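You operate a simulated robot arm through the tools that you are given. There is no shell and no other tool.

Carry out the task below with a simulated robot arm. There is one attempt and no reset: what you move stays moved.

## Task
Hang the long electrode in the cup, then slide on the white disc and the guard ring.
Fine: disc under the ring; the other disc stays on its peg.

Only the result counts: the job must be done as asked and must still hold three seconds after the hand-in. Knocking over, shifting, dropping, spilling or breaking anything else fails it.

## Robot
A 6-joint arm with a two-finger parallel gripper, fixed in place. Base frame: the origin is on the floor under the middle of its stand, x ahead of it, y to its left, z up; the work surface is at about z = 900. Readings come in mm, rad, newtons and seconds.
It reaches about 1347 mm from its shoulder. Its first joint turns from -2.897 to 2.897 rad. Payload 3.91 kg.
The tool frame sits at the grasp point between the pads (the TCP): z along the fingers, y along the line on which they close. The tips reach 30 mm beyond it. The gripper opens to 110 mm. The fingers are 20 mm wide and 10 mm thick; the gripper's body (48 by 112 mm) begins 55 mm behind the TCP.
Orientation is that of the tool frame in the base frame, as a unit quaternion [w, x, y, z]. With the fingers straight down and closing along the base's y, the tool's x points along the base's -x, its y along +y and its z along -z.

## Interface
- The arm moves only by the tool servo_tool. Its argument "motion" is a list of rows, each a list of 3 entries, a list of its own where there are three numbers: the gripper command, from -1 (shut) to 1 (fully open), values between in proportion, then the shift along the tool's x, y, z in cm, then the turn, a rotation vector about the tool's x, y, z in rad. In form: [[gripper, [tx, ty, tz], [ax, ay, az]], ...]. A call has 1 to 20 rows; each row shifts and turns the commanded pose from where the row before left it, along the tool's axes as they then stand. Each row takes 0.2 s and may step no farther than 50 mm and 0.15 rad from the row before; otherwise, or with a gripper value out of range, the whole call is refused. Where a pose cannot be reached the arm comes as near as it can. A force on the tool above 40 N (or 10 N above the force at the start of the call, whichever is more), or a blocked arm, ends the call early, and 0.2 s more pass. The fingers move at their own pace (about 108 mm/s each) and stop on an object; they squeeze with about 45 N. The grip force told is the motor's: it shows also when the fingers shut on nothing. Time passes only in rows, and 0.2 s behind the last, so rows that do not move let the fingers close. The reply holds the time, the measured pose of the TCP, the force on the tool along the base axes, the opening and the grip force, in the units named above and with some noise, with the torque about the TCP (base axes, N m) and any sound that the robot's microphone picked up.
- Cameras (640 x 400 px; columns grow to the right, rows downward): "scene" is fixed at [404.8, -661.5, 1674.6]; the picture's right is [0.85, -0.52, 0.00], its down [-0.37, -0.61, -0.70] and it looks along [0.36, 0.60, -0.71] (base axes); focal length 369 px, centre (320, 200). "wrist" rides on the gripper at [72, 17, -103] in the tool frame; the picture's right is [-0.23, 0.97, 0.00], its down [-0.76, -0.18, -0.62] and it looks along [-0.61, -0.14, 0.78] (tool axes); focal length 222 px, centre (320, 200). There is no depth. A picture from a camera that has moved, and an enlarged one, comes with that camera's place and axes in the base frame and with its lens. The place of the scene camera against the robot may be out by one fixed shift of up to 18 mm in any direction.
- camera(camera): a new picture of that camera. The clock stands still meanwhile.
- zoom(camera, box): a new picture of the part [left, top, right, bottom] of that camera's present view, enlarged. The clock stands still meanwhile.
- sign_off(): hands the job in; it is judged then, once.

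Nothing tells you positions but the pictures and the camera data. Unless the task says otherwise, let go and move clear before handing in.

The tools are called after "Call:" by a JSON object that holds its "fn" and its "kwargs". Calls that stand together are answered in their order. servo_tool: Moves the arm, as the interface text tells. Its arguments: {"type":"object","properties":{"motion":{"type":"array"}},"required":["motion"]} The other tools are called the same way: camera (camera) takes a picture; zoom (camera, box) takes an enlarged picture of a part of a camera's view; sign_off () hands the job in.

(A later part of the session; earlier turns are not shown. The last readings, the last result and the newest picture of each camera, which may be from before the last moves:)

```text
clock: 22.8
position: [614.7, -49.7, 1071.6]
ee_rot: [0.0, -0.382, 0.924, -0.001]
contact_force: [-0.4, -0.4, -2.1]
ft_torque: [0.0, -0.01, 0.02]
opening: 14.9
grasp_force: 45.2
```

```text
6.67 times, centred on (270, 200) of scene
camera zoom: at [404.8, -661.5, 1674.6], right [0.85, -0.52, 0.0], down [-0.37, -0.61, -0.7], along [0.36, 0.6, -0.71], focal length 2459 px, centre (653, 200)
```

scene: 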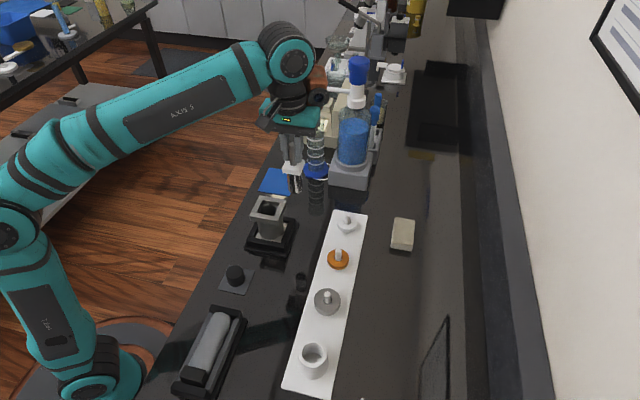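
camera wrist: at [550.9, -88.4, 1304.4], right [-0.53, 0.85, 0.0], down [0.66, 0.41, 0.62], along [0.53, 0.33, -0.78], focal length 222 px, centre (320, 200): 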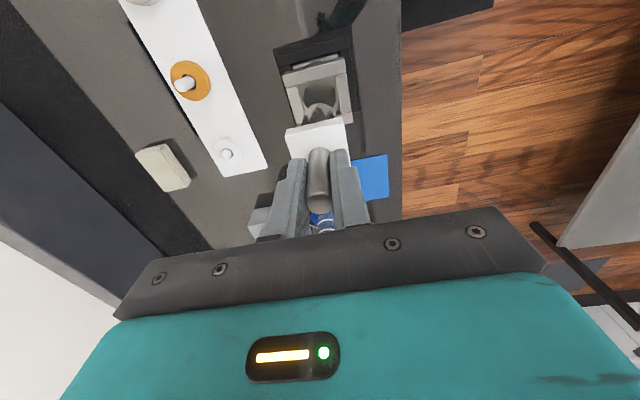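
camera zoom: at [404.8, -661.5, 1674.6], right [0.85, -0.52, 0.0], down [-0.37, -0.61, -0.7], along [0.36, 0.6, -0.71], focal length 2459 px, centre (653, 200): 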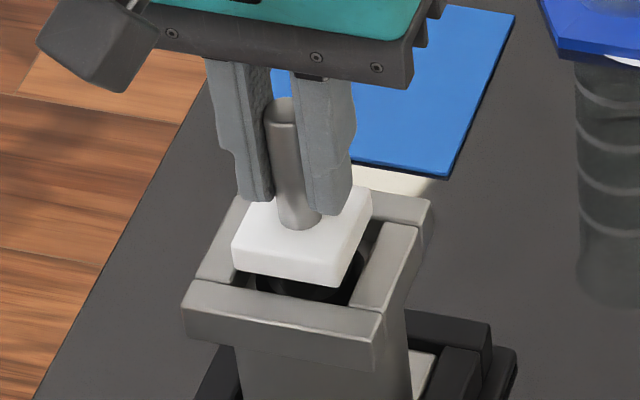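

The collar is now centred over the recess to within about 0.5 mm on both axes. Lowering it in with small, force-guarded steps.

Call:
{"fn": "servo_tool", "kwargs": {"motion": [[-1, [0, 0, 0.4], [0, 0, 0]], [-1, [0, 0, 0.4], [0, 0, 0]], [-1, [0, 0, 0.3], [0, 0, 0]], [-1, [0, 0, 0.3], [0, 0, 0]], [-1, [0, 0, 0], [0, 0, 0]]]}}

Call:
{"fn": "zoom", "kwargs": {"camera": "wrist", "box": [270, 60, 370, 160]}}

Call:
{"fn": "zoom", "kwargs": {"camera": "scene", "box": [240, 170, 300, 230]}}

```text
clock: 24.0
position: [614.4, -49.8, 1058.3]
ee_rot: [0.0, -0.382, 0.924, -0.001]
contact_force: [0.1, 0.1, -3.1]
ft_torque: [0.0, 0.02, 0.0]
opening: 14.9
grasp_force: 45.2
```

```text
4.00 times, centred on (320, 110) of wrist
camera zoom: at [551.5, -89.1, 1162.2], right [-0.53, 0.85, 0.0], down [0.66, 0.41, 0.62], along [0.53, 0.33, -0.78], focal length 888 px, centre (320, 560)
```

zoom: 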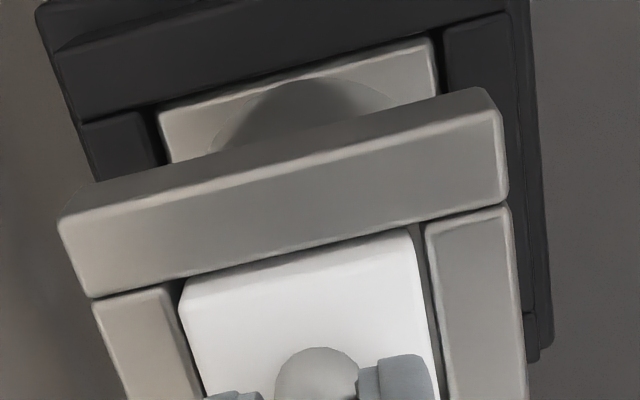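

```text
6.67 times, centred on (270, 200) of scene
camera zoom: at [404.8, -661.5, 1674.6], right [0.85, -0.52, 0.0], down [-0.37, -0.61, -0.7], along [0.36, 0.6, -0.71], focal length 2459 px, centre (653, 200)
```

zoom: 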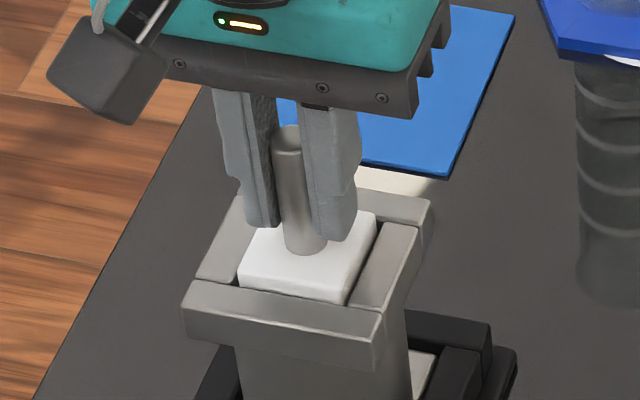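

The collar is entering the recess with no contact force. Continuing gently until it seats.

Call:
{"fn": "servo_tool", "kwargs": {"motion": [[-1, [0, 0, 0.2], [0, 0, 0]], [-1, [0, 0, 0.2], [0, 0, 0]], [-1, [0, 0, 0.2], [0, 0, 0]], [-1, [0, 0, 0.1], [0, 0, 0]], [-1, [0, 0, 0], [0, 0, 0]]]}}

Call:
{"fn": "zoom", "kwargs": {"camera": "scene", "box": [240, 170, 300, 230]}}

```text
clock: 25.2
position: [613.8, -49.5, 1051.8]
ee_rot: [0.001, -0.381, 0.924, -0.003]
contact_force: [6.4, -3.7, 28.0]
ft_torque: [-0.01, 0.44, 0.01]
opening: 15.1
grasp_force: 44.6
```

```text
6.67 times, centred on (270, 200) of scene
camera zoom: at [404.8, -661.5, 1674.6], right [0.85, -0.52, 0.0], down [-0.37, -0.61, -0.7], along [0.36, 0.6, -0.71], focal length 2459 px, centre (653, 200)
```

zoom: 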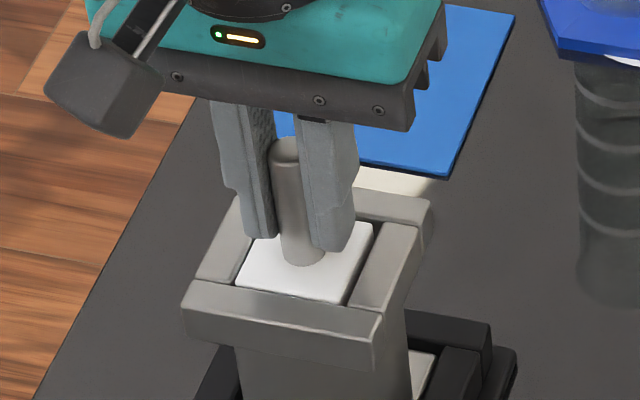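

The collar has seated flush with the frame. I'll relieve the pressing force before letting go.

Call:
{"fn": "servo_tool", "kwargs": {"motion": [[-1, [0, 0, -0.1], [0, 0, 0]], [-1, [0, 0, -0.05], [0, 0, 0]], [-1, [0, 0, 0], [0, 0, 0]]]}}

```text
clock: 26.0
position: [613.1, -48.7, 1052.3]
ee_rot: [0.0, -0.382, 0.924, -0.002]
contact_force: [6.1, -2.4, 14.7]
ft_torque: [0.13, -0.2, -0.06]
opening: 14.9
grasp_force: 45.1
```

Call:
{"fn": "servo_tool", "kwargs": {"motion": [[-1, [0, 0, -0.1], [0, 0, 0]], [-1, [0, 0, 0], [0, 0, 0]]]}}

```text
clock: 26.6
position: [613.8, -48.6, 1053.2]
ee_rot: [-0.001, -0.383, 0.924, -0.001]
contact_force: [0.0, 1.1, -3.7]
ft_torque: [0.03, 0.02, -0.01]
opening: 14.8
grasp_force: 45.0
```

The pressing force is gone and the electrode sits right at its seat. Opening slightly to release it, then backing straight up.

Call:
{"fn": "servo_tool", "kwargs": {"motion": [[-0.7, [0, 0, 0], [0, 0, 0]], [-0.6, [0, 0, 0], [0, 0, 0]], [-0.55, [0, 0, 0], [0, 0, 0]], [-0.55, [0, 0, 0], [0, 0, 0]], [-0.55, [0, 0, -1.0], [0, 0, 0]], [-0.55, [0, 0, -2.0], [0, 0, 0]], [-0.55, [0, 0, -3.0], [0, 0, 0]], [-0.55, [0, 0, -3.0], [0, 0, 0]], [-0.55, [0, 0, -3.0], [0, 0, 0]], [1, [0, 0, 0], [0, 0, 0]], [1, [0, 0, 0], [0, 0, 0]]]}}

Call:
{"fn": "camera", "kwargs": {"camera": "wrist"}}

Call:
{"fn": "zoom", "kwargs": {"camera": "wrist", "box": [260, 40, 380, 160]}}

Call:
{"fn": "zoom", "kwargs": {"camera": "scene", "box": [230, 170, 310, 260]}}

```text
clock: 29.0
position: [612.4, -48.6, 1172.5]
ee_rot: [0.001, -0.382, 0.924, -0.001]
contact_force: [-0.5, -0.1, 0.4]
ft_torque: [0.02, 0.01, 0.01]
opening: 109.9
grasp_force: 0.0
```

```text
taken
camera wrist: at [550.4, -87.5, 1277.3], right [-0.53, 0.85, 0.0], down [0.66, 0.41, 0.62], along [0.53, 0.33, -0.78], focal length 222 px, centre (320, 200)
```

wrist: 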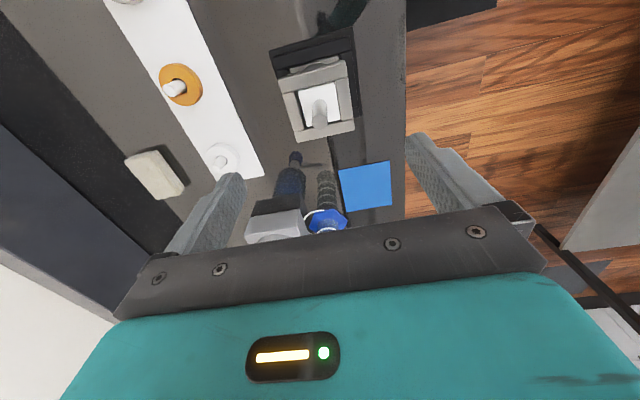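

```text
3.33 times, centred on (320, 100) of wrist
camera zoom: at [550.4, -87.5, 1277.3], right [-0.53, 0.85, 0.0], down [0.66, 0.41, 0.62], along [0.53, 0.33, -0.78], focal length 740 px, centre (320, 533)
```

zoom: 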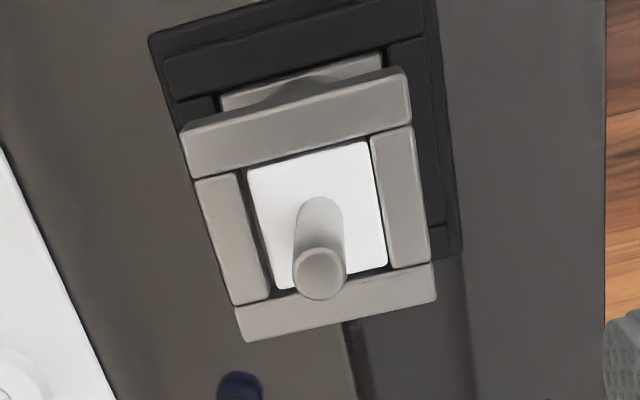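

```text
4.44 times, centred on (270, 215) of scene
camera zoom: at [404.8, -661.5, 1674.6], right [0.85, -0.52, 0.0], down [-0.37, -0.61, -0.7], along [0.36, 0.6, -0.71], focal length 1640 px, centre (542, 133)
```

zoom: 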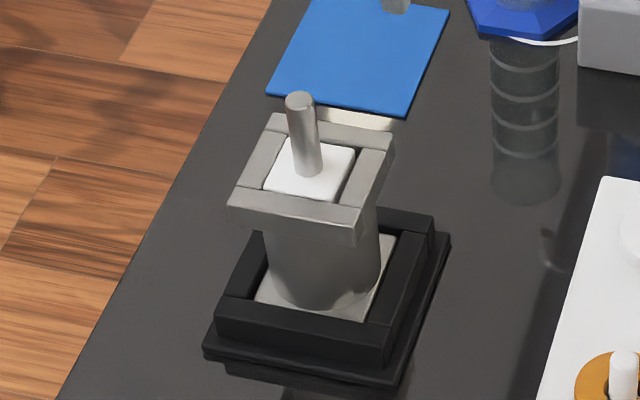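

The electrode hangs in the cup with its collar flush in the recess and its stem upright. Next is the white disc at the far end of the board, near (806,-133). I'll move above it to measure.

Call:
{"fn": "servo_tool", "kwargs": {"motion": [[1, [-1.29, -3.27, 0], [0, 0, 0]], [1, [-1.29, -3.27, 0], [0, 0, 0]], [1, [-1.29, -3.27, 0], [0, 0, 0]], [1, [-1.29, -3.27, 0], [0, 0, 0]], [1, [-1.29, -3.27, 0], [0, 0, 0]], [1, [-1.29, -3.27, 0], [0, 0, 0]], [1, [0, 0, 3.0], [0, 0, 0]], [1, [0, 0, 3.0], [0, 0, 0]], [1, [0, 0, 3.0], [0, 0, 0]], [1, [0, 0, 0], [0, 0, 0]], [1, [0, 0, 0], [0, 0, 0]]]}}

Call:
{"fn": "camera", "kwargs": {"camera": "wrist"}}

Call:
{"fn": "zoom", "kwargs": {"camera": "wrist", "box": [240, 50, 400, 190]}}

Call:
{"fn": "camera", "kwargs": {"camera": "scene"}}

```text
clock: 31.4
position: [806.4, -133.4, 1085.0]
ee_rot: [0.0, -0.382, 0.924, -0.002]
contact_force: [0.3, -0.1, 0.4]
ft_torque: [-0.01, 0.02, 0.02]
opening: 110.0
grasp_force: 0.1
```

```text
taken
camera wrist: at [742.3, -173.2, 1189.4], right [-0.53, 0.85, 0.0], down [0.66, 0.41, 0.62], along [0.53, 0.33, -0.78], focal length 222 px, centre (320, 200)
```

wrist: 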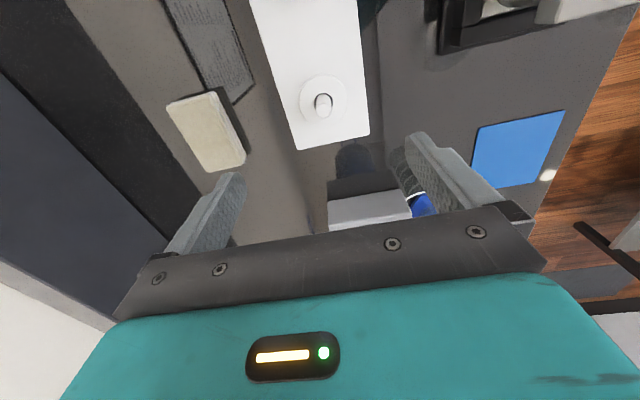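

```text
2.86 times, centred on (320, 120) of wrist
camera zoom: at [742.3, -173.2, 1189.4], right [-0.53, 0.85, 0.0], down [0.66, 0.41, 0.62], along [0.53, 0.33, -0.78], focal length 635 px, centre (320, 429)
```

zoom: 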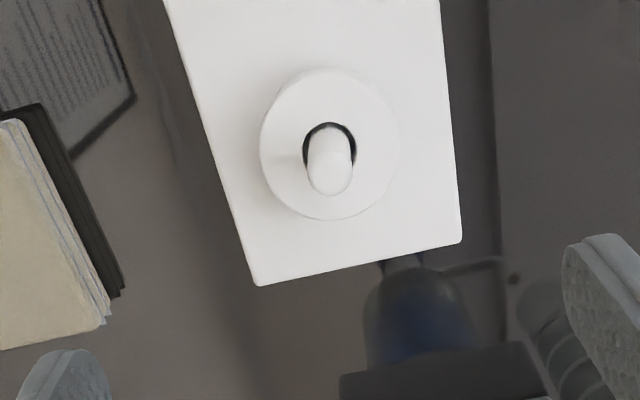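

```text
taken
```

scene: 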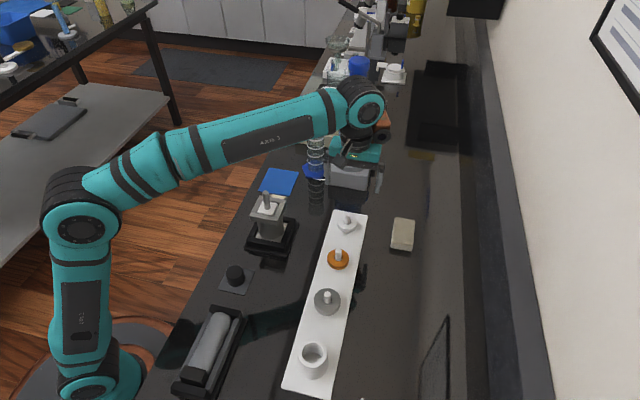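

The white disc is about 54 mm across with a hole of about 20 mm, sitting some 4–5 mm off my axis. I'll correct and lower partway to refine the position and height.

Call:
{"fn": "servo_tool", "kwargs": {"motion": [[1, [0.4, 0.48, 2.0], [0, 0, 0]], [1, [0, 0, 3.0], [0, 0, 0]], [1, [0, 0, 1.5], [0, 0, 0]], [1, [0, 0, 0], [0, 0, 0]], [1, [0, 0, 0], [0, 0, 0]]]}}

Call:
{"fn": "zoom", "kwargs": {"camera": "wrist", "box": [240, 50, 400, 190]}}

Call:
{"fn": "zoom", "kwargs": {"camera": "scene", "box": [310, 130, 430, 250]}}

Call:
{"fn": "camera", "kwargs": {"camera": "wrist"}}

```text
clock: 32.6
position: [800.8, -133.0, 1019.6]
ee_rot: [0.001, -0.382, 0.924, -0.002]
contact_force: [0.5, 0.7, -0.1]
ft_torque: [0.01, 0.02, 0.01]
opening: 109.9
grasp_force: 0.0
```

```text
2.86 times, centred on (320, 120) of wrist
camera zoom: at [737.4, -171.8, 1124.7], right [-0.53, 0.85, 0.0], down [0.66, 0.41, 0.62], along [0.53, 0.33, -0.78], focal length 635 px, centre (320, 429)
```

zoom: 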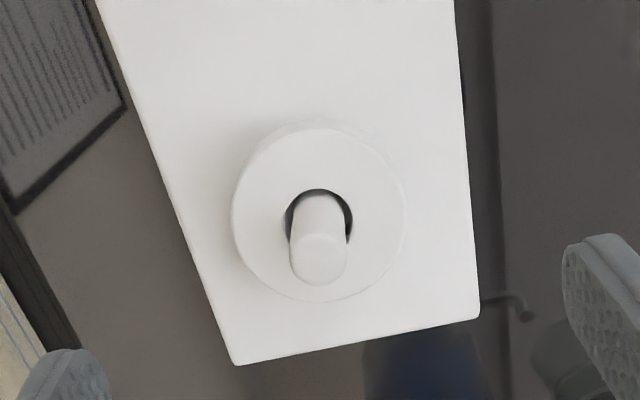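

```text
3.33 times, centred on (370, 190) of scene
camera zoom: at [404.8, -661.5, 1674.6], right [0.85, -0.52, 0.0], down [-0.37, -0.61, -0.7], along [0.36, 0.6, -0.71], focal length 1230 px, centre (153, 233)
```

zoom: 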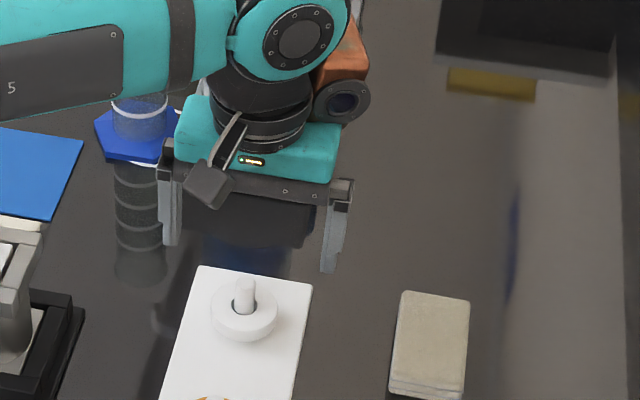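

```text
taken
camera wrist: at [737.4, -171.8, 1124.7], right [-0.53, 0.85, 0.0], down [0.66, 0.41, 0.62], along [0.53, 0.33, -0.78], focal length 222 px, centre (320, 200)
```

wrist: 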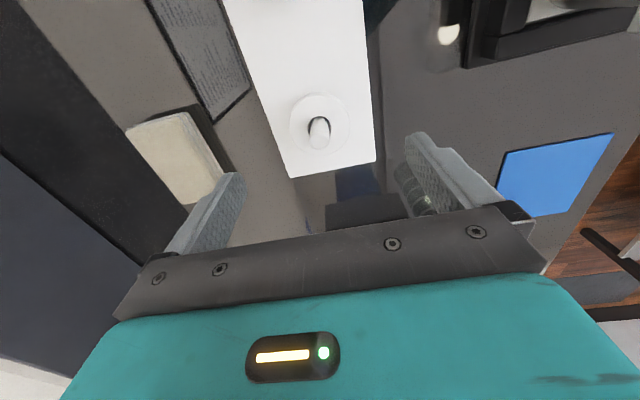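

Disc top is at Z≈922 and its bottom at about 909 on the board, well centred under the tool. I'll narrow the opening to 80 mm and lower further, then check again.

Call:
{"fn": "servo_tool", "kwargs": {"motion": [[0.4545, [0.07, 0, 1.5], [0, 0, 0]], [0.4545, [0, 0, 1.5], [0, 0, 0]], [0.4545, [0, 0, 1.5], [0, 0, 0]], [0.4545, [0, 0, 1.0], [0, 0, 0]], [0.4545, [0, 0, 0], [0, 0, 0]], [0.4545, [0, 0, 0], [0, 0, 0]]]}}

Call:
{"fn": "zoom", "kwargs": {"camera": "wrist", "box": [240, 80, 400, 220]}}

Call:
{"fn": "zoom", "kwargs": {"camera": "scene", "box": [310, 160, 400, 250]}}

```text
clock: 34.0
position: [801.4, -132.1, 961.9]
ee_rot: [0.001, -0.382, 0.924, -0.002]
contact_force: [0.0, -0.8, -0.1]
ft_torque: [0.03, -0.03, 0.01]
opening: 80.1
grasp_force: 0.0
```

```text
2.86 times, centred on (320, 150) of wrist
camera zoom: at [737.1, -171.9, 1068.1], right [-0.53, 0.85, 0.0], down [0.66, 0.41, 0.62], along [0.53, 0.33, -0.78], focal length 635 px, centre (320, 343)
```

zoom: 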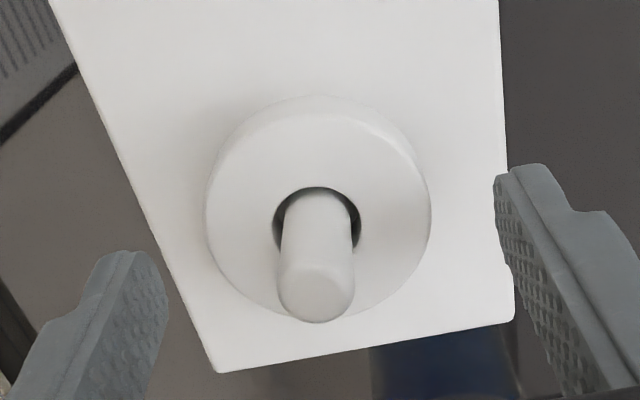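

```text
4.44 times, centred on (355, 205) of scene
camera zoom: at [404.8, -661.5, 1674.6], right [0.85, -0.52, 0.0], down [-0.37, -0.61, -0.7], along [0.36, 0.6, -0.71], focal length 1640 px, centre (164, 178)
```

zoom: 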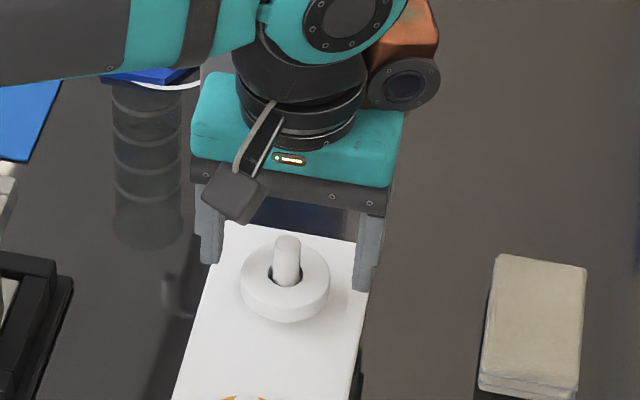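

The disc is centred between the fingers within 0.5 mm. I'll lower to grip height (tips a few mm above the board) and close.

Call:
{"fn": "servo_tool", "kwargs": {"motion": [[0.4545, [0, 0, 1.0], [0, 0, 0]], [0.4545, [0, 0, 1.0], [0, 0, 0]], [0.4545, [0, 0, 0], [0, 0, 0]]]}}

Call:
{"fn": "zoom", "kwargs": {"camera": "wrist", "box": [220, 80, 420, 240]}}

Call:
{"fn": "zoom", "kwargs": {"camera": "scene", "box": [310, 160, 400, 250]}}

```text
clock: 34.8
position: [800.9, -132.6, 943.5]
ee_rot: [0.0, -0.381, 0.924, -0.002]
contact_force: [0.1, -0.4, -0.4]
ft_torque: [-0.03, 0.03, 0.04]
opening: 79.8
grasp_force: 0.1
```

```text
2.50 times, centred on (320, 160) of wrist
camera zoom: at [737.2, -172.3, 1047.5], right [-0.53, 0.85, 0.0], down [0.66, 0.41, 0.62], along [0.53, 0.33, -0.78], focal length 555 px, centre (320, 300)
```

zoom: 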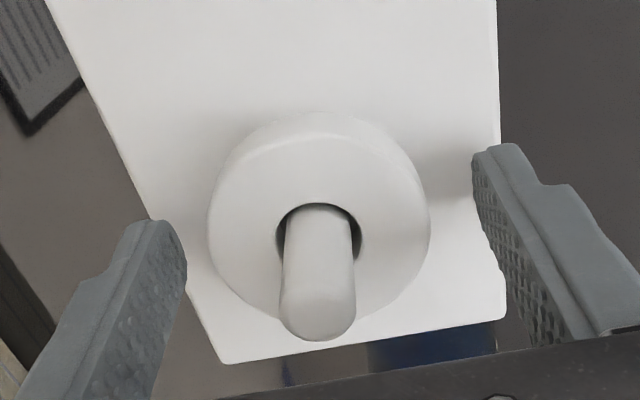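

```text
4.44 times, centred on (355, 205) of scene
camera zoom: at [404.8, -661.5, 1674.6], right [0.85, -0.52, 0.0], down [-0.37, -0.61, -0.7], along [0.36, 0.6, -0.71], focal length 1640 px, centre (164, 178)
```

zoom: 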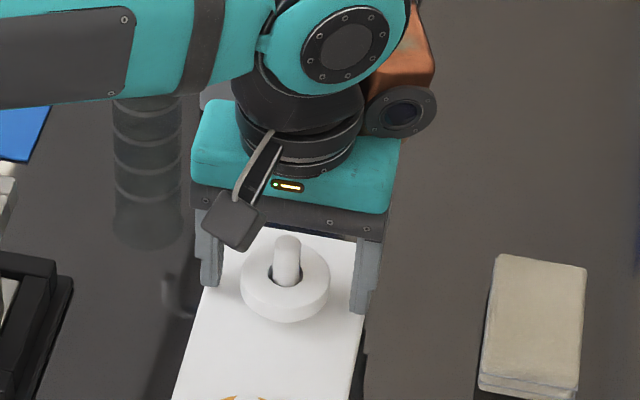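

Everything lines up. Closing on the disc.

Call:
{"fn": "servo_tool", "kwargs": {"motion": [[0.2, [0, 0, 0], [0, 0, 0]], [-0.1, [0, 0, 0], [0, 0, 0]], [-1, [0, 0, 0], [0, 0, 0]], [-1, [0, 0, 0], [0, 0, 0]], [-1, [0, 0, 0], [0, 0, 0]]]}}

Call:
{"fn": "zoom", "kwargs": {"camera": "wrist", "box": [220, 80, 420, 240]}}

```text
clock: 36.0
position: [800.9, -132.6, 943.3]
ee_rot: [-0.001, -0.383, 0.924, -0.002]
contact_force: [-0.5, 0.5, -0.1]
ft_torque: [-0.02, 0.01, 0.04]
opening: 45.4
grasp_force: 45.0
```

```text
2.50 times, centred on (320, 160) of wrist
camera zoom: at [737.2, -172.3, 1047.6], right [-0.53, 0.85, 0.0], down [0.66, 0.41, 0.62], along [0.53, 0.33, -0.78], focal length 555 px, centre (320, 300)
```

zoom: 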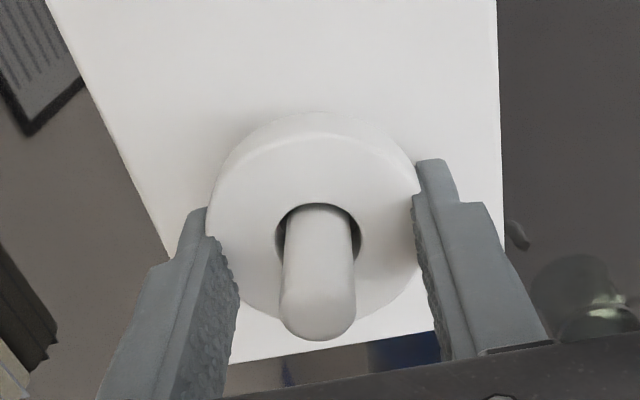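

The opening reads 45.4 mm, while I judged the disc to be about 55 mm, so I'll inspect the grip closely before lifting.

Call:
{"fn": "zoom", "kwargs": {"camera": "wrist", "box": [265, 110, 375, 220]}}

Call:
{"fn": "zoom", "kwargs": {"camera": "scene", "box": [325, 180, 385, 240]}}

```text
3.64 times, centred on (320, 165) of wrist
camera zoom: at [737.2, -172.3, 1047.6], right [-0.53, 0.85, 0.0], down [0.66, 0.41, 0.62], along [0.53, 0.33, -0.78], focal length 808 px, centre (320, 327)
```

zoom: 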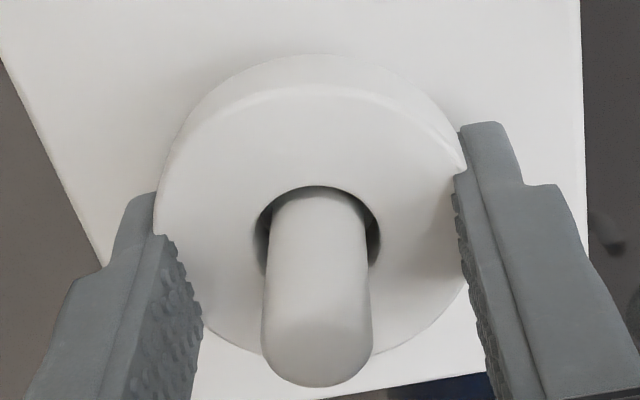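

```text
6.67 times, centred on (355, 210) of scene
camera zoom: at [404.8, -661.5, 1674.6], right [0.85, -0.52, 0.0], down [-0.37, -0.61, -0.7], along [0.36, 0.6, -0.71], focal length 2459 px, centre (87, 133)
```

zoom: 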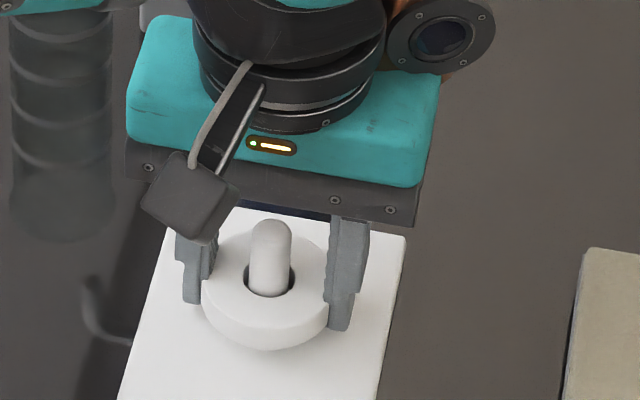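

The fingertips hug the disc on both sides and the grip force is steady. I'll lift a little and check that the disc follows squarely.

Call:
{"fn": "servo_tool", "kwargs": {"motion": [[-1, [0, 0, -0.5], [0, 0, 0]], [-1, [0, 0, -0.5], [0, 0, 0]], [-1, [0, 0, 0], [0, 0, 0]]]}}

Call:
{"fn": "zoom", "kwargs": {"camera": "wrist", "box": [265, 110, 375, 220]}}

Call:
{"fn": "zoom", "kwargs": {"camera": "scene", "box": [325, 180, 385, 240]}}

```text
clock: 36.8
position: [801.1, -133.7, 953.7]
ee_rot: [0.001, -0.382, 0.924, -0.002]
contact_force: [-0.7, -0.1, -0.4]
ft_torque: [0.02, 0.02, -0.01]
opening: 45.5
grasp_force: 45.2
```

```text
3.64 times, centred on (320, 165) of wrist
camera zoom: at [737.3, -171.9, 1057.9], right [-0.53, 0.85, 0.0], down [0.66, 0.41, 0.62], along [0.53, 0.33, -0.78], focal length 808 px, centre (320, 327)
```

zoom: 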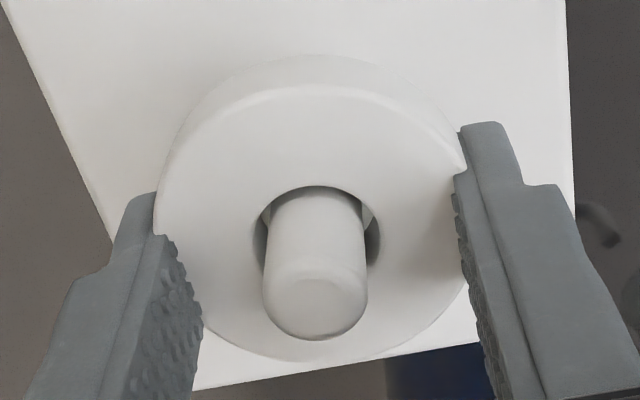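

```text
6.67 times, centred on (355, 210) of scene
camera zoom: at [404.8, -661.5, 1674.6], right [0.85, -0.52, 0.0], down [-0.37, -0.61, -0.7], along [0.36, 0.6, -0.71], focal length 2459 px, centre (87, 133)
```

zoom: 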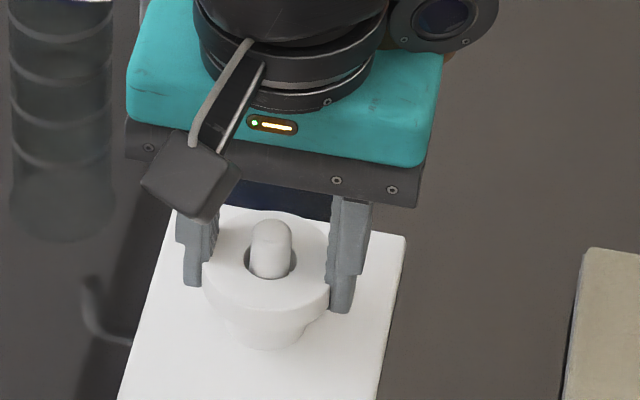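

The disc lifts cleanly, and I can now see it was sitting on a raised boss. That puts its bottom near Z≈920, so my fingertips reach about 7 mm below it and would hit the cup frame. I'll zoom in, then set it back down and re-grip higher.

Call:
{"fn": "zoom", "kwargs": {"camera": "scene", "box": [337, 190, 369, 222]}}

Call:
{"fn": "zoom", "kwargs": {"camera": "wrist", "box": [250, 120, 330, 200]}}

```text
12.50 times, centred on (353, 206) of scene
camera zoom: at [404.8, -661.5, 1674.6], right [0.85, -0.52, 0.0], down [-0.37, -0.61, -0.7], along [0.36, 0.6, -0.71], focal length 4611 px, centre (-92, 125)
```

zoom: 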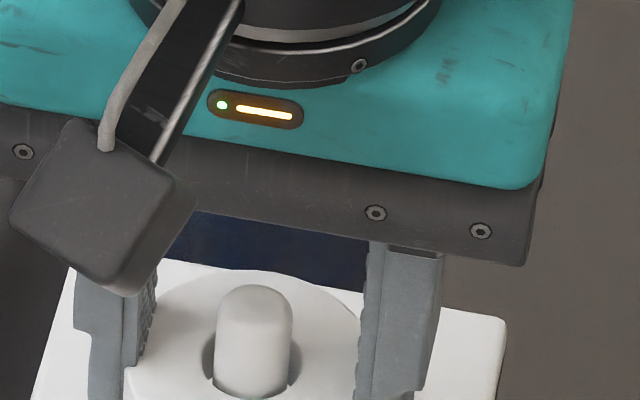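

```text
5.00 times, centred on (290, 160) of wrist
camera zoom: at [737.3, -171.9, 1057.9], right [-0.53, 0.85, 0.0], down [0.66, 0.41, 0.62], along [0.53, 0.33, -0.78], focal length 1111 px, centre (470, 400)
```

zoom: 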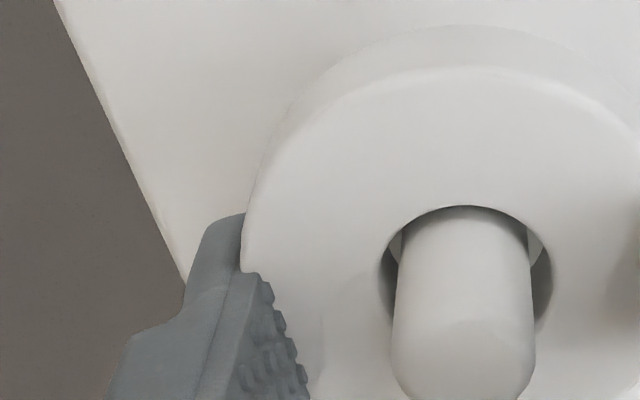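

The grip is steady, but the tips stick out below the disc. I'll lower it back onto its boss, release, raise 9 mm, centre on the hole (+2.7 mm along tool x), and re-grip.

Call:
{"fn": "servo_tool", "kwargs": {"motion": [[-1, [0, 0, 0.5], [0, 0, 0]], [-1, [0, 0, 0.45], [0, 0, 0]], [-1, [0, 0, 0], [0, 0, 0]], [0.1, [0, 0, 0], [0, 0, 0]], [0.3, [0, 0, 0], [0, 0, 0]], [0.3, [0, 0, 0], [0, 0, 0]], [0.3, [0.27, 0.02, -0.85], [0, 0, 0]], [0.3, [0, 0, 0], [0, 0, 0]], [0.3, [0, 0, 0], [0, 0, 0]]]}}

Call:
{"fn": "zoom", "kwargs": {"camera": "wrist", "box": [240, 90, 400, 220]}}

Call:
{"fn": "zoom", "kwargs": {"camera": "scene", "box": [325, 180, 385, 240]}}

```text
clock: 38.8
position: [798.9, -134.4, 952.5]
ee_rot: [0.001, -0.381, 0.924, -0.002]
contact_force: [0.0, 0.1, 0.3]
ft_torque: [0.01, -0.01, 0.02]
opening: 71.5
grasp_force: 0.0
```

```text
3.08 times, centred on (320, 155) of wrist
camera zoom: at [734.8, -174.1, 1057.4], right [-0.53, 0.85, 0.0], down [0.66, 0.41, 0.62], along [0.53, 0.33, -0.78], focal length 684 px, centre (320, 338)
```

zoom: 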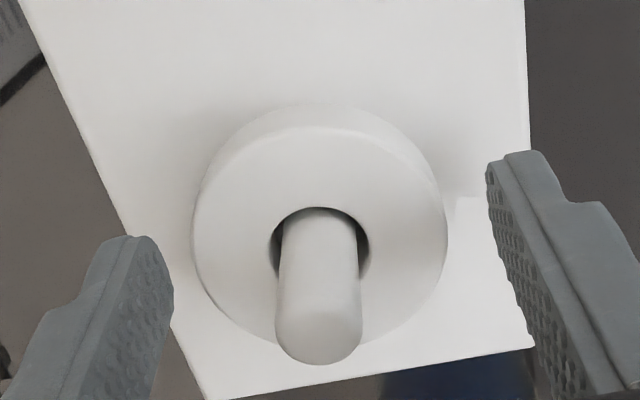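

```text
6.67 times, centred on (355, 210) of scene
camera zoom: at [404.8, -661.5, 1674.6], right [0.85, -0.52, 0.0], down [-0.37, -0.61, -0.7], along [0.36, 0.6, -0.71], focal length 2459 px, centre (87, 133)
```

zoom: 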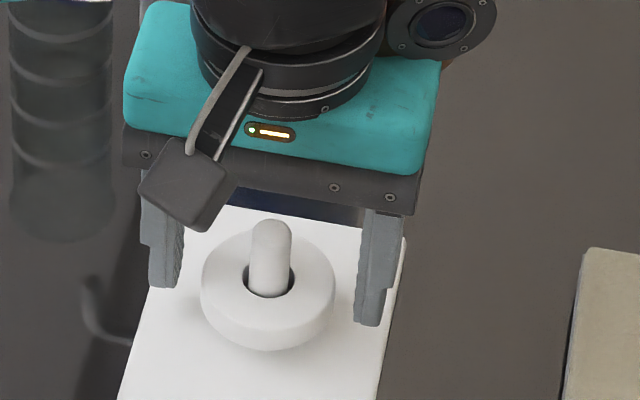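

The disc is back on its peg, and its hole is centred under the tool to within about 0.5 mm. Closing at this higher level.

Call:
{"fn": "servo_tool", "kwargs": {"motion": [[0, [0, 0, 0], [0, 0, 0]], [-1, [0, 0, 0], [0, 0, 0]], [-1, [0, 0, 0], [0, 0, 0]], [-1, [0, 0, 0], [0, 0, 0]], [-1, [0, 0, 0], [0, 0, 0]]]}}

Call:
{"fn": "zoom", "kwargs": {"camera": "wrist", "box": [265, 110, 375, 220]}}

Call:
{"fn": "zoom", "kwargs": {"camera": "scene", "box": [325, 180, 385, 240]}}

```text
clock: 40.0
position: [797.8, -134.5, 952.9]
ee_rot: [0.001, -0.382, 0.924, -0.002]
contact_force: [0.4, 0.5, -0.1]
ft_torque: [0.0, -0.01, -0.01]
opening: 45.2
grasp_force: 45.2
```

```text
3.64 times, centred on (320, 165) of wrist
camera zoom: at [734.8, -174.1, 1057.3], right [-0.53, 0.85, 0.0], down [0.66, 0.41, 0.62], along [0.53, 0.33, -0.78], focal length 808 px, centre (320, 327)
```

zoom: 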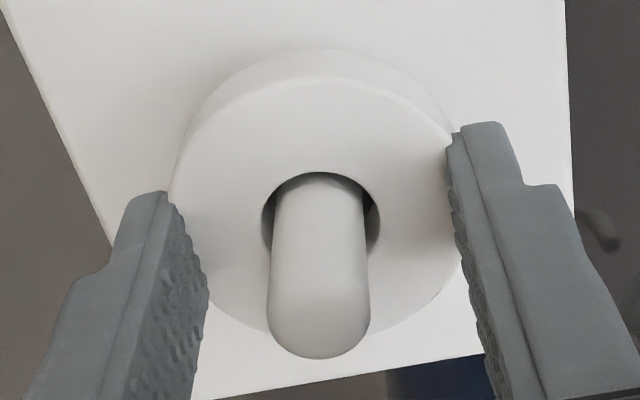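

```text
6.67 times, centred on (355, 210) of scene
camera zoom: at [404.8, -661.5, 1674.6], right [0.85, -0.52, 0.0], down [-0.37, -0.61, -0.7], along [0.36, 0.6, -0.71], focal length 2459 px, centre (87, 133)
```

zoom: 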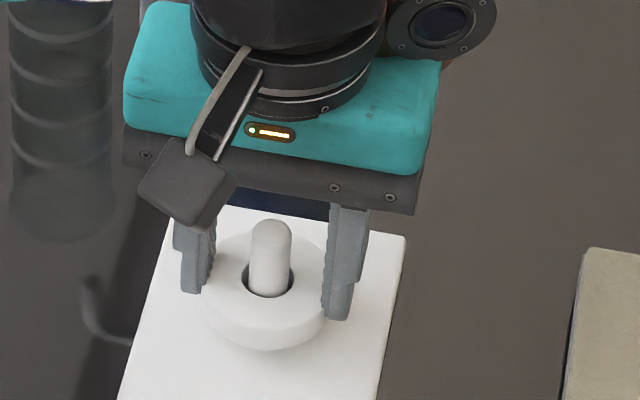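

The fingers again stop at 45.2 mm with a steady force, now with the tips higher on the disc. I'll test-lift a little and confirm the disc comes along level.

Call:
{"fn": "servo_tool", "kwargs": {"motion": [[-1, [0, 0, -0.4], [0, 0, 0]], [-1, [0, 0, -0.6], [0, 0, 0]], [-1, [0, 0, -0.6], [0, 0, 0]], [-1, [0, 0, 0], [0, 0, 0]]]}}

Call:
{"fn": "zoom", "kwargs": {"camera": "wrist", "box": [265, 110, 375, 220]}}

Call:
{"fn": "zoom", "kwargs": {"camera": "scene", "box": [325, 180, 385, 240]}}

```text
clock: 41.0
position: [798.1, -136.5, 968.2]
ee_rot: [0.0, -0.382, 0.924, -0.002]
contact_force: [0.3, 0.2, -0.2]
ft_torque: [0.0, 0.05, -0.04]
opening: 45.2
grasp_force: 45.3
```

```text
3.64 times, centred on (320, 165) of wrist
camera zoom: at [734.3, -175.0, 1072.9], right [-0.53, 0.85, 0.0], down [0.66, 0.41, 0.62], along [0.53, 0.33, -0.78], focal length 808 px, centre (320, 327)
```

zoom: 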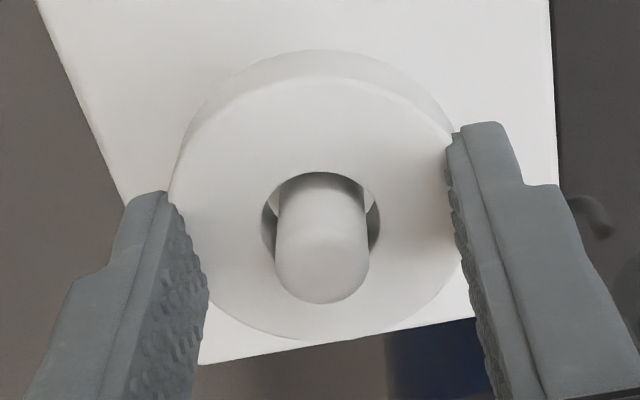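

```text
6.67 times, centred on (355, 210) of scene
camera zoom: at [404.8, -661.5, 1674.6], right [0.85, -0.52, 0.0], down [-0.37, -0.61, -0.7], along [0.36, 0.6, -0.71], focal length 2459 px, centre (87, 133)
```

zoom: 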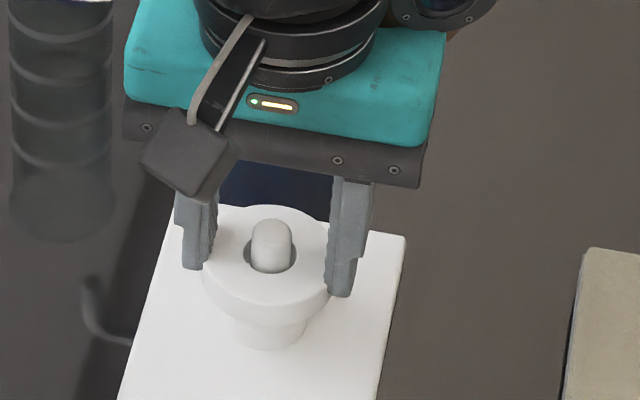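

The disc lifts level with the gripper. I'll raise it clear of the peg, carry it over to the stem at a safe height, and check alignment there.

Call:
{"fn": "servo_tool", "kwargs": {"motion": [[-1, [0, 0, -2.0], [0, 0, 0]], [-1, [0, 0, -3.0], [0, 0, 0]], [-1, [0, 0, -4.0], [0, 0, 0]], [-1, [0, 0, -4.0], [0, 0, 0]], [-1, [0, 0, -3.5], [0, 0, 0]], [-1, [0.5, 1.4, 0], [0, 0, 0]], [-1, [1.0, 2.73, 0], [0, 0, 0]], [-1, [1.1, 3.0, 0], [0, 0, 0]], [-1, [1.1, 3.0, 0], [0, 0, 0]], [-1, [1.1, 3.0, 0], [0, 0, 0]], [-1, [1.1, 3.0, 0], [0, 0, 0]], [-1, [0.7, 1.9, 0], [0, 0, 0]], [-1, [0.4, 1.09, 0], [0, 0, 0]], [-1, [0, 0, 0], [0, 0, 0]], [-1, [0, 0, 0], [0, 0, 0]]]}}

Call:
{"fn": "zoom", "kwargs": {"camera": "wrist", "box": [240, 30, 400, 220]}}

Call:
{"fn": "zoom", "kwargs": {"camera": "scene", "box": [220, 130, 320, 250]}}

Call:
{"fn": "camera", "kwargs": {"camera": "wrist"}}

```text
clock: 44.2
position: [615.3, -51.1, 1132.2]
ee_rot: [0.001, -0.382, 0.924, -0.001]
contact_force: [-0.1, -0.4, -1.3]
ft_torque: [0.01, 0.02, -0.01]
opening: 45.5
grasp_force: 44.6
```

```text
2.11 times, centred on (320, 125) of wrist
camera zoom: at [551.2, -88.9, 1236.2], right [-0.53, 0.85, 0.0], down [0.66, 0.41, 0.62], along [0.53, 0.33, -0.78], focal length 468 px, centre (320, 358)
```

zoom: 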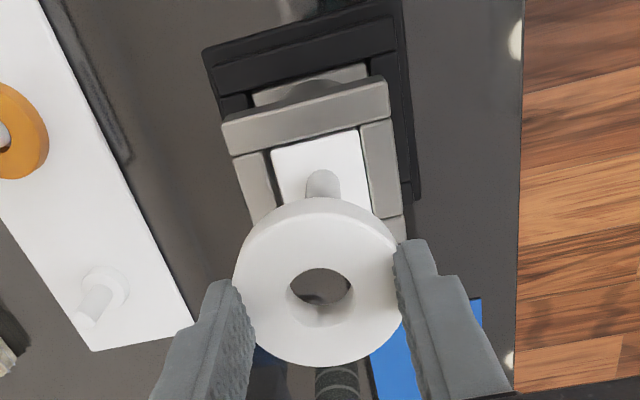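

```text
3.33 times, centred on (270, 190) of scene
camera zoom: at [404.8, -661.5, 1674.6], right [0.85, -0.52, 0.0], down [-0.37, -0.61, -0.7], along [0.36, 0.6, -0.71], focal length 1230 px, centre (487, 233)
```

zoom: 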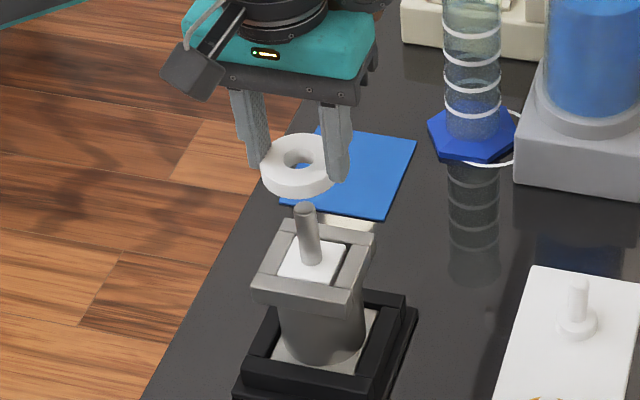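

```text
taken
camera wrist: at [551.2, -88.9, 1236.2], right [-0.53, 0.85, 0.0], down [0.66, 0.41, 0.62], along [0.53, 0.33, -0.78], focal length 222 px, centre (320, 200)
```

wrist: 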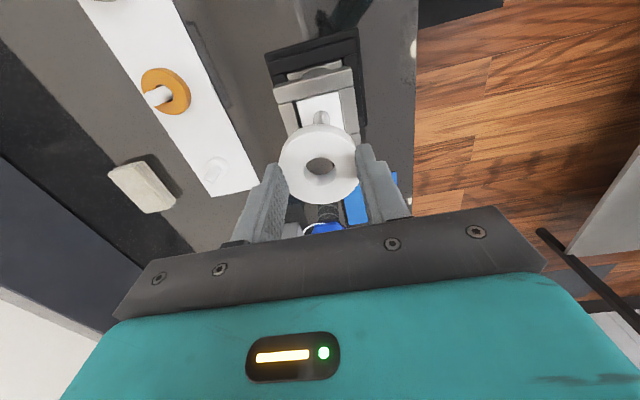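

The disc is above the stem, but the reading and picture show a residual offset of about 2 mm. I'll let the arm settle and measure again.

Call:
{"fn": "servo_tool", "kwargs": {"motion": [[-1, [-0.1, 0.22, 0], [0, 0, 0]], [-1, [0, 0, 0], [0, 0, 0]], [-1, [0, 0, 0], [0, 0, 0]], [-1, [0, 0, 0], [0, 0, 0]]]}}

Call:
{"fn": "zoom", "kwargs": {"camera": "wrist", "box": [270, 70, 370, 190]}}

Call:
{"fn": "zoom", "kwargs": {"camera": "scene", "box": [240, 155, 300, 225]}}

```text
clock: 45.2
position: [613.5, -46.1, 1132.4]
ee_rot: [0.001, -0.382, 0.924, -0.001]
contact_force: [-0.7, 0.2, -0.4]
ft_torque: [-0.02, 0.01, 0.01]
opening: 45.4
grasp_force: 44.5
```

```text
3.33 times, centred on (320, 130) of wrist
camera zoom: at [550.0, -86.0, 1236.4], right [-0.53, 0.85, 0.0], down [0.66, 0.41, 0.62], along [0.53, 0.33, -0.78], focal length 740 px, centre (320, 433)
```

zoom: 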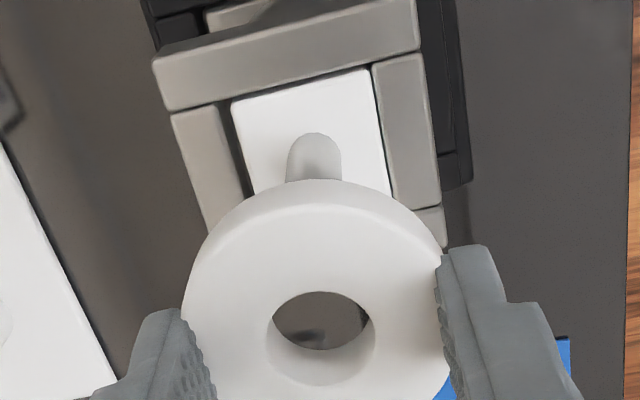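

```text
5.71 times, centred on (270, 190) of scene
camera zoom: at [404.8, -661.5, 1674.6], right [0.85, -0.52, 0.0], down [-0.37, -0.61, -0.7], along [0.36, 0.6, -0.71], focal length 2108 px, centre (606, 257)
```

zoom: 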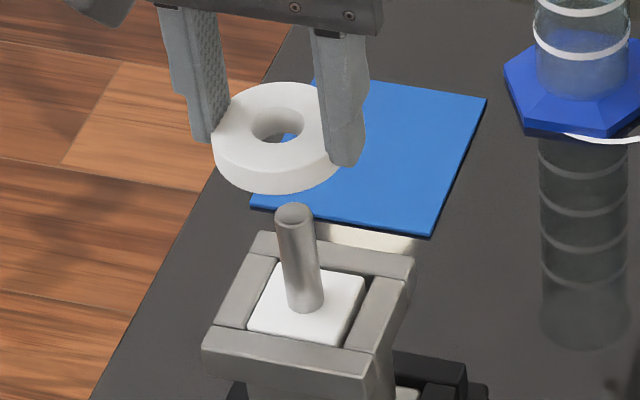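

The hole and stem now agree within about 1 mm in the wrist view, and the scene view is close. I'll lower until the disc is just above the stem top and re-check.

Call:
{"fn": "servo_tool", "kwargs": {"motion": [[-1, [-0.03, -0.04, 0.8], [0, 0, 0]], [-1, [0, 0, 1.0], [0, 0, 0]], [-1, [0, 0, 0.8], [0, 0, 0]], [-1, [0, 0, 0], [0, 0, 0]], [-1, [0, 0, 0], [0, 0, 0]]]}}

Call:
{"fn": "zoom", "kwargs": {"camera": "wrist", "box": [270, 80, 370, 200]}}

Call:
{"fn": "zoom", "kwargs": {"camera": "scene", "box": [240, 155, 300, 225]}}

```text
clock: 46.4
position: [613.1, -46.5, 1106.2]
ee_rot: [0.001, -0.383, 0.924, -0.001]
contact_force: [1.0, -0.4, -0.5]
ft_torque: [0.04, 0.03, -0.01]
opening: 45.3
grasp_force: 45.2
```

```text
3.33 times, centred on (320, 140) of wrist
camera zoom: at [550.3, -85.8, 1211.3], right [-0.53, 0.85, 0.0], down [0.66, 0.41, 0.62], along [0.53, 0.33, -0.78], focal length 740 px, centre (320, 400)
```

zoom: 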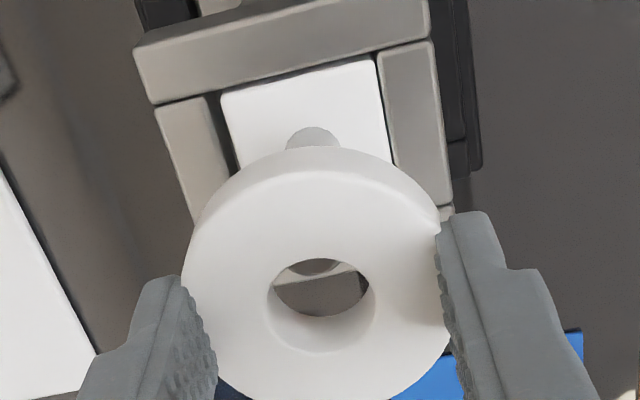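

```text
5.71 times, centred on (270, 190) of scene
camera zoom: at [404.8, -661.5, 1674.6], right [0.85, -0.52, 0.0], down [-0.37, -0.61, -0.7], along [0.36, 0.6, -0.71], focal length 2108 px, centre (606, 257)
```

zoom: 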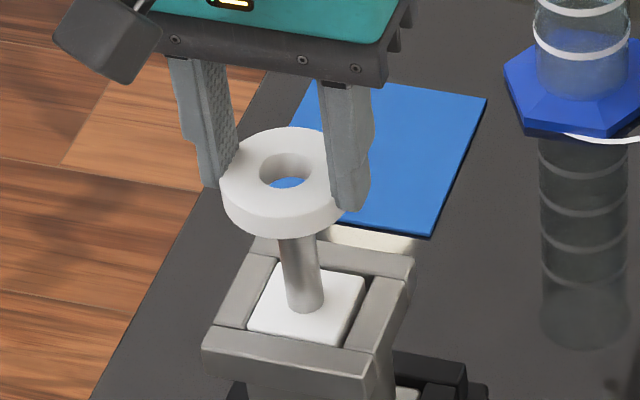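

Both cameras now show the hole over the stem. I'll lower in small steps, checking force as the stem enters the hole.

Call:
{"fn": "servo_tool", "kwargs": {"motion": [[-1, [0, 0, 0.4], [0, 0, 0]], [-1, [0, 0, 0.4], [0, 0, 0]], [-1, [0, 0, 0.4], [0, 0, 0]], [-1, [0, 0, 0.3], [0, 0, 0]], [-1, [0, 0, 0], [0, 0, 0]]]}}

Call:
{"fn": "zoom", "kwargs": {"camera": "wrist", "box": [270, 80, 370, 200]}}

Call:
{"fn": "zoom", "kwargs": {"camera": "scene", "box": [240, 155, 300, 225]}}

```text
clock: 47.6
position: [612.9, -46.2, 1092.1]
ee_rot: [0.001, -0.382, 0.924, -0.002]
contact_force: [5.7, -1.5, 35.0]
ft_torque: [-0.41, -0.15, 0.09]
opening: 45.1
grasp_force: 44.7
```

```text
3.33 times, centred on (320, 140) of wrist
camera zoom: at [549.1, -85.3, 1197.4], right [-0.53, 0.85, 0.0], down [0.66, 0.41, 0.62], along [0.53, 0.33, -0.78], focal length 740 px, centre (320, 400)
```

zoom: 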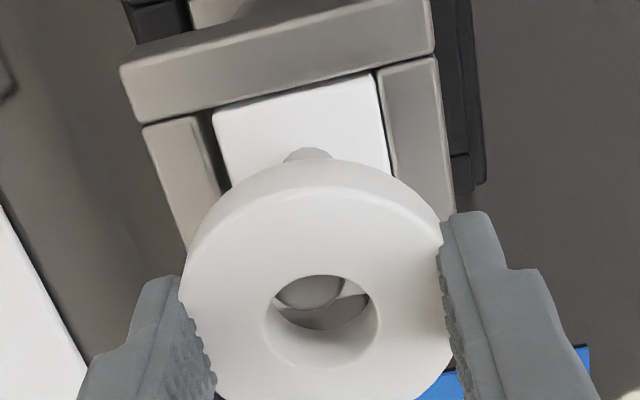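

```text
5.71 times, centred on (270, 190) of scene
camera zoom: at [404.8, -661.5, 1674.6], right [0.85, -0.52, 0.0], down [-0.37, -0.61, -0.7], along [0.36, 0.6, -0.71], focal length 2108 px, centre (606, 257)
```

zoom: 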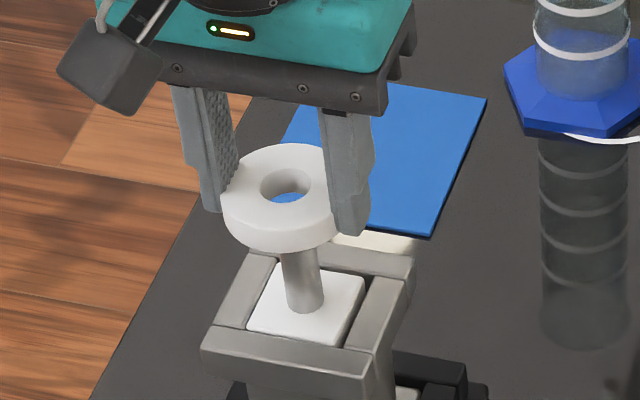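

The disc's underside touched the stem top (35 N), so it's slightly off. I'll back up and look closely through the hole.

Call:
{"fn": "servo_tool", "kwargs": {"motion": [[-1, [0, 0, -0.4], [0, 0, 0]], [-1, [0, 0, -0.4], [0, 0, 0]], [-1, [0, 0, 0], [0, 0, 0]], [-1, [0, 0, 0], [0, 0, 0]]]}}

Call:
{"fn": "zoom", "kwargs": {"camera": "wrist", "box": [295, 130, 345, 190]}}

Call:
{"fn": "zoom", "kwargs": {"camera": "wrist", "box": [270, 80, 370, 200]}}

Call:
{"fn": "zoom", "kwargs": {"camera": "scene", "box": [250, 165, 290, 215]}}

```text
clock: 48.6
position: [613.8, -45.6, 1099.0]
ee_rot: [-0.001, -0.382, 0.924, -0.002]
contact_force: [-0.9, 0.2, -0.2]
ft_torque: [0.02, -0.01, 0.02]
opening: 45.3
grasp_force: 45.3
```

```text
6.67 times, centred on (320, 160) of wrist
camera zoom: at [550.0, -85.6, 1204.0], right [-0.53, 0.85, 0.0], down [0.66, 0.41, 0.62], along [0.53, 0.33, -0.78], focal length 1481 px, centre (320, 467)
```

zoom: 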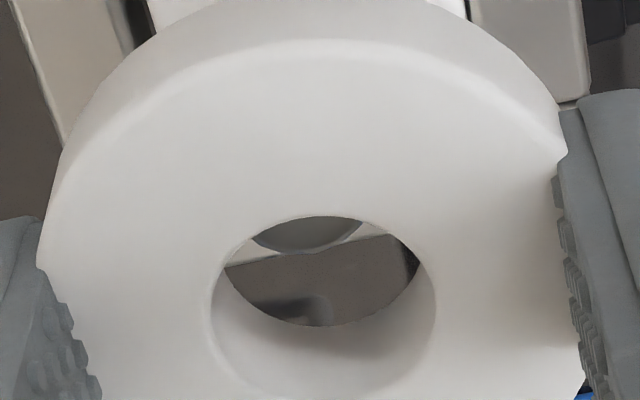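

```text
3.33 times, centred on (320, 140) of wrist
camera zoom: at [550.0, -85.6, 1204.0], right [-0.53, 0.85, 0.0], down [0.66, 0.41, 0.62], along [0.53, 0.33, -0.78], focal length 740 px, centre (320, 400)
```

zoom: 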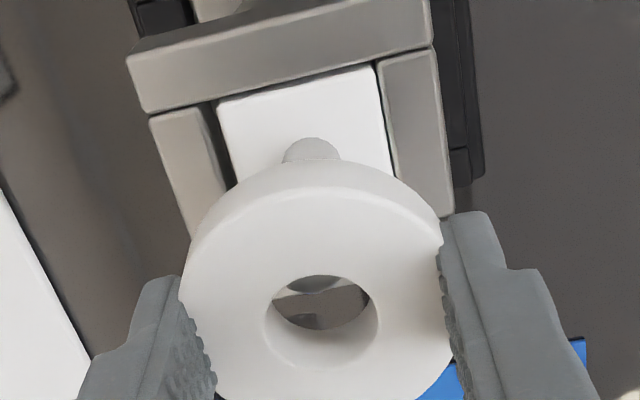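

```text
8.00 times, centred on (270, 190) of scene
camera zoom: at [404.8, -661.5, 1674.6], right [0.85, -0.52, 0.0], down [-0.37, -0.61, -0.7], along [0.36, 0.6, -0.71], focal length 2951 px, centre (720, 280)
```

zoom: 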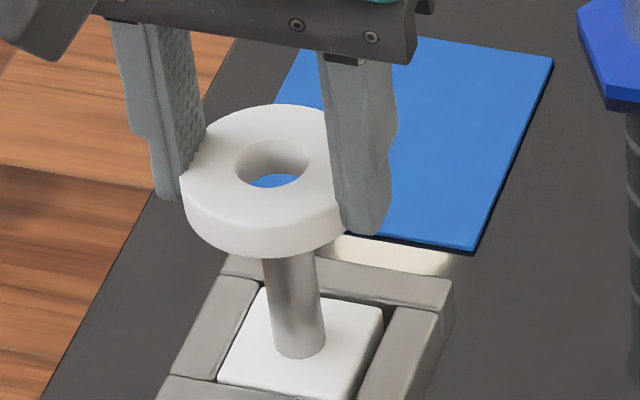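

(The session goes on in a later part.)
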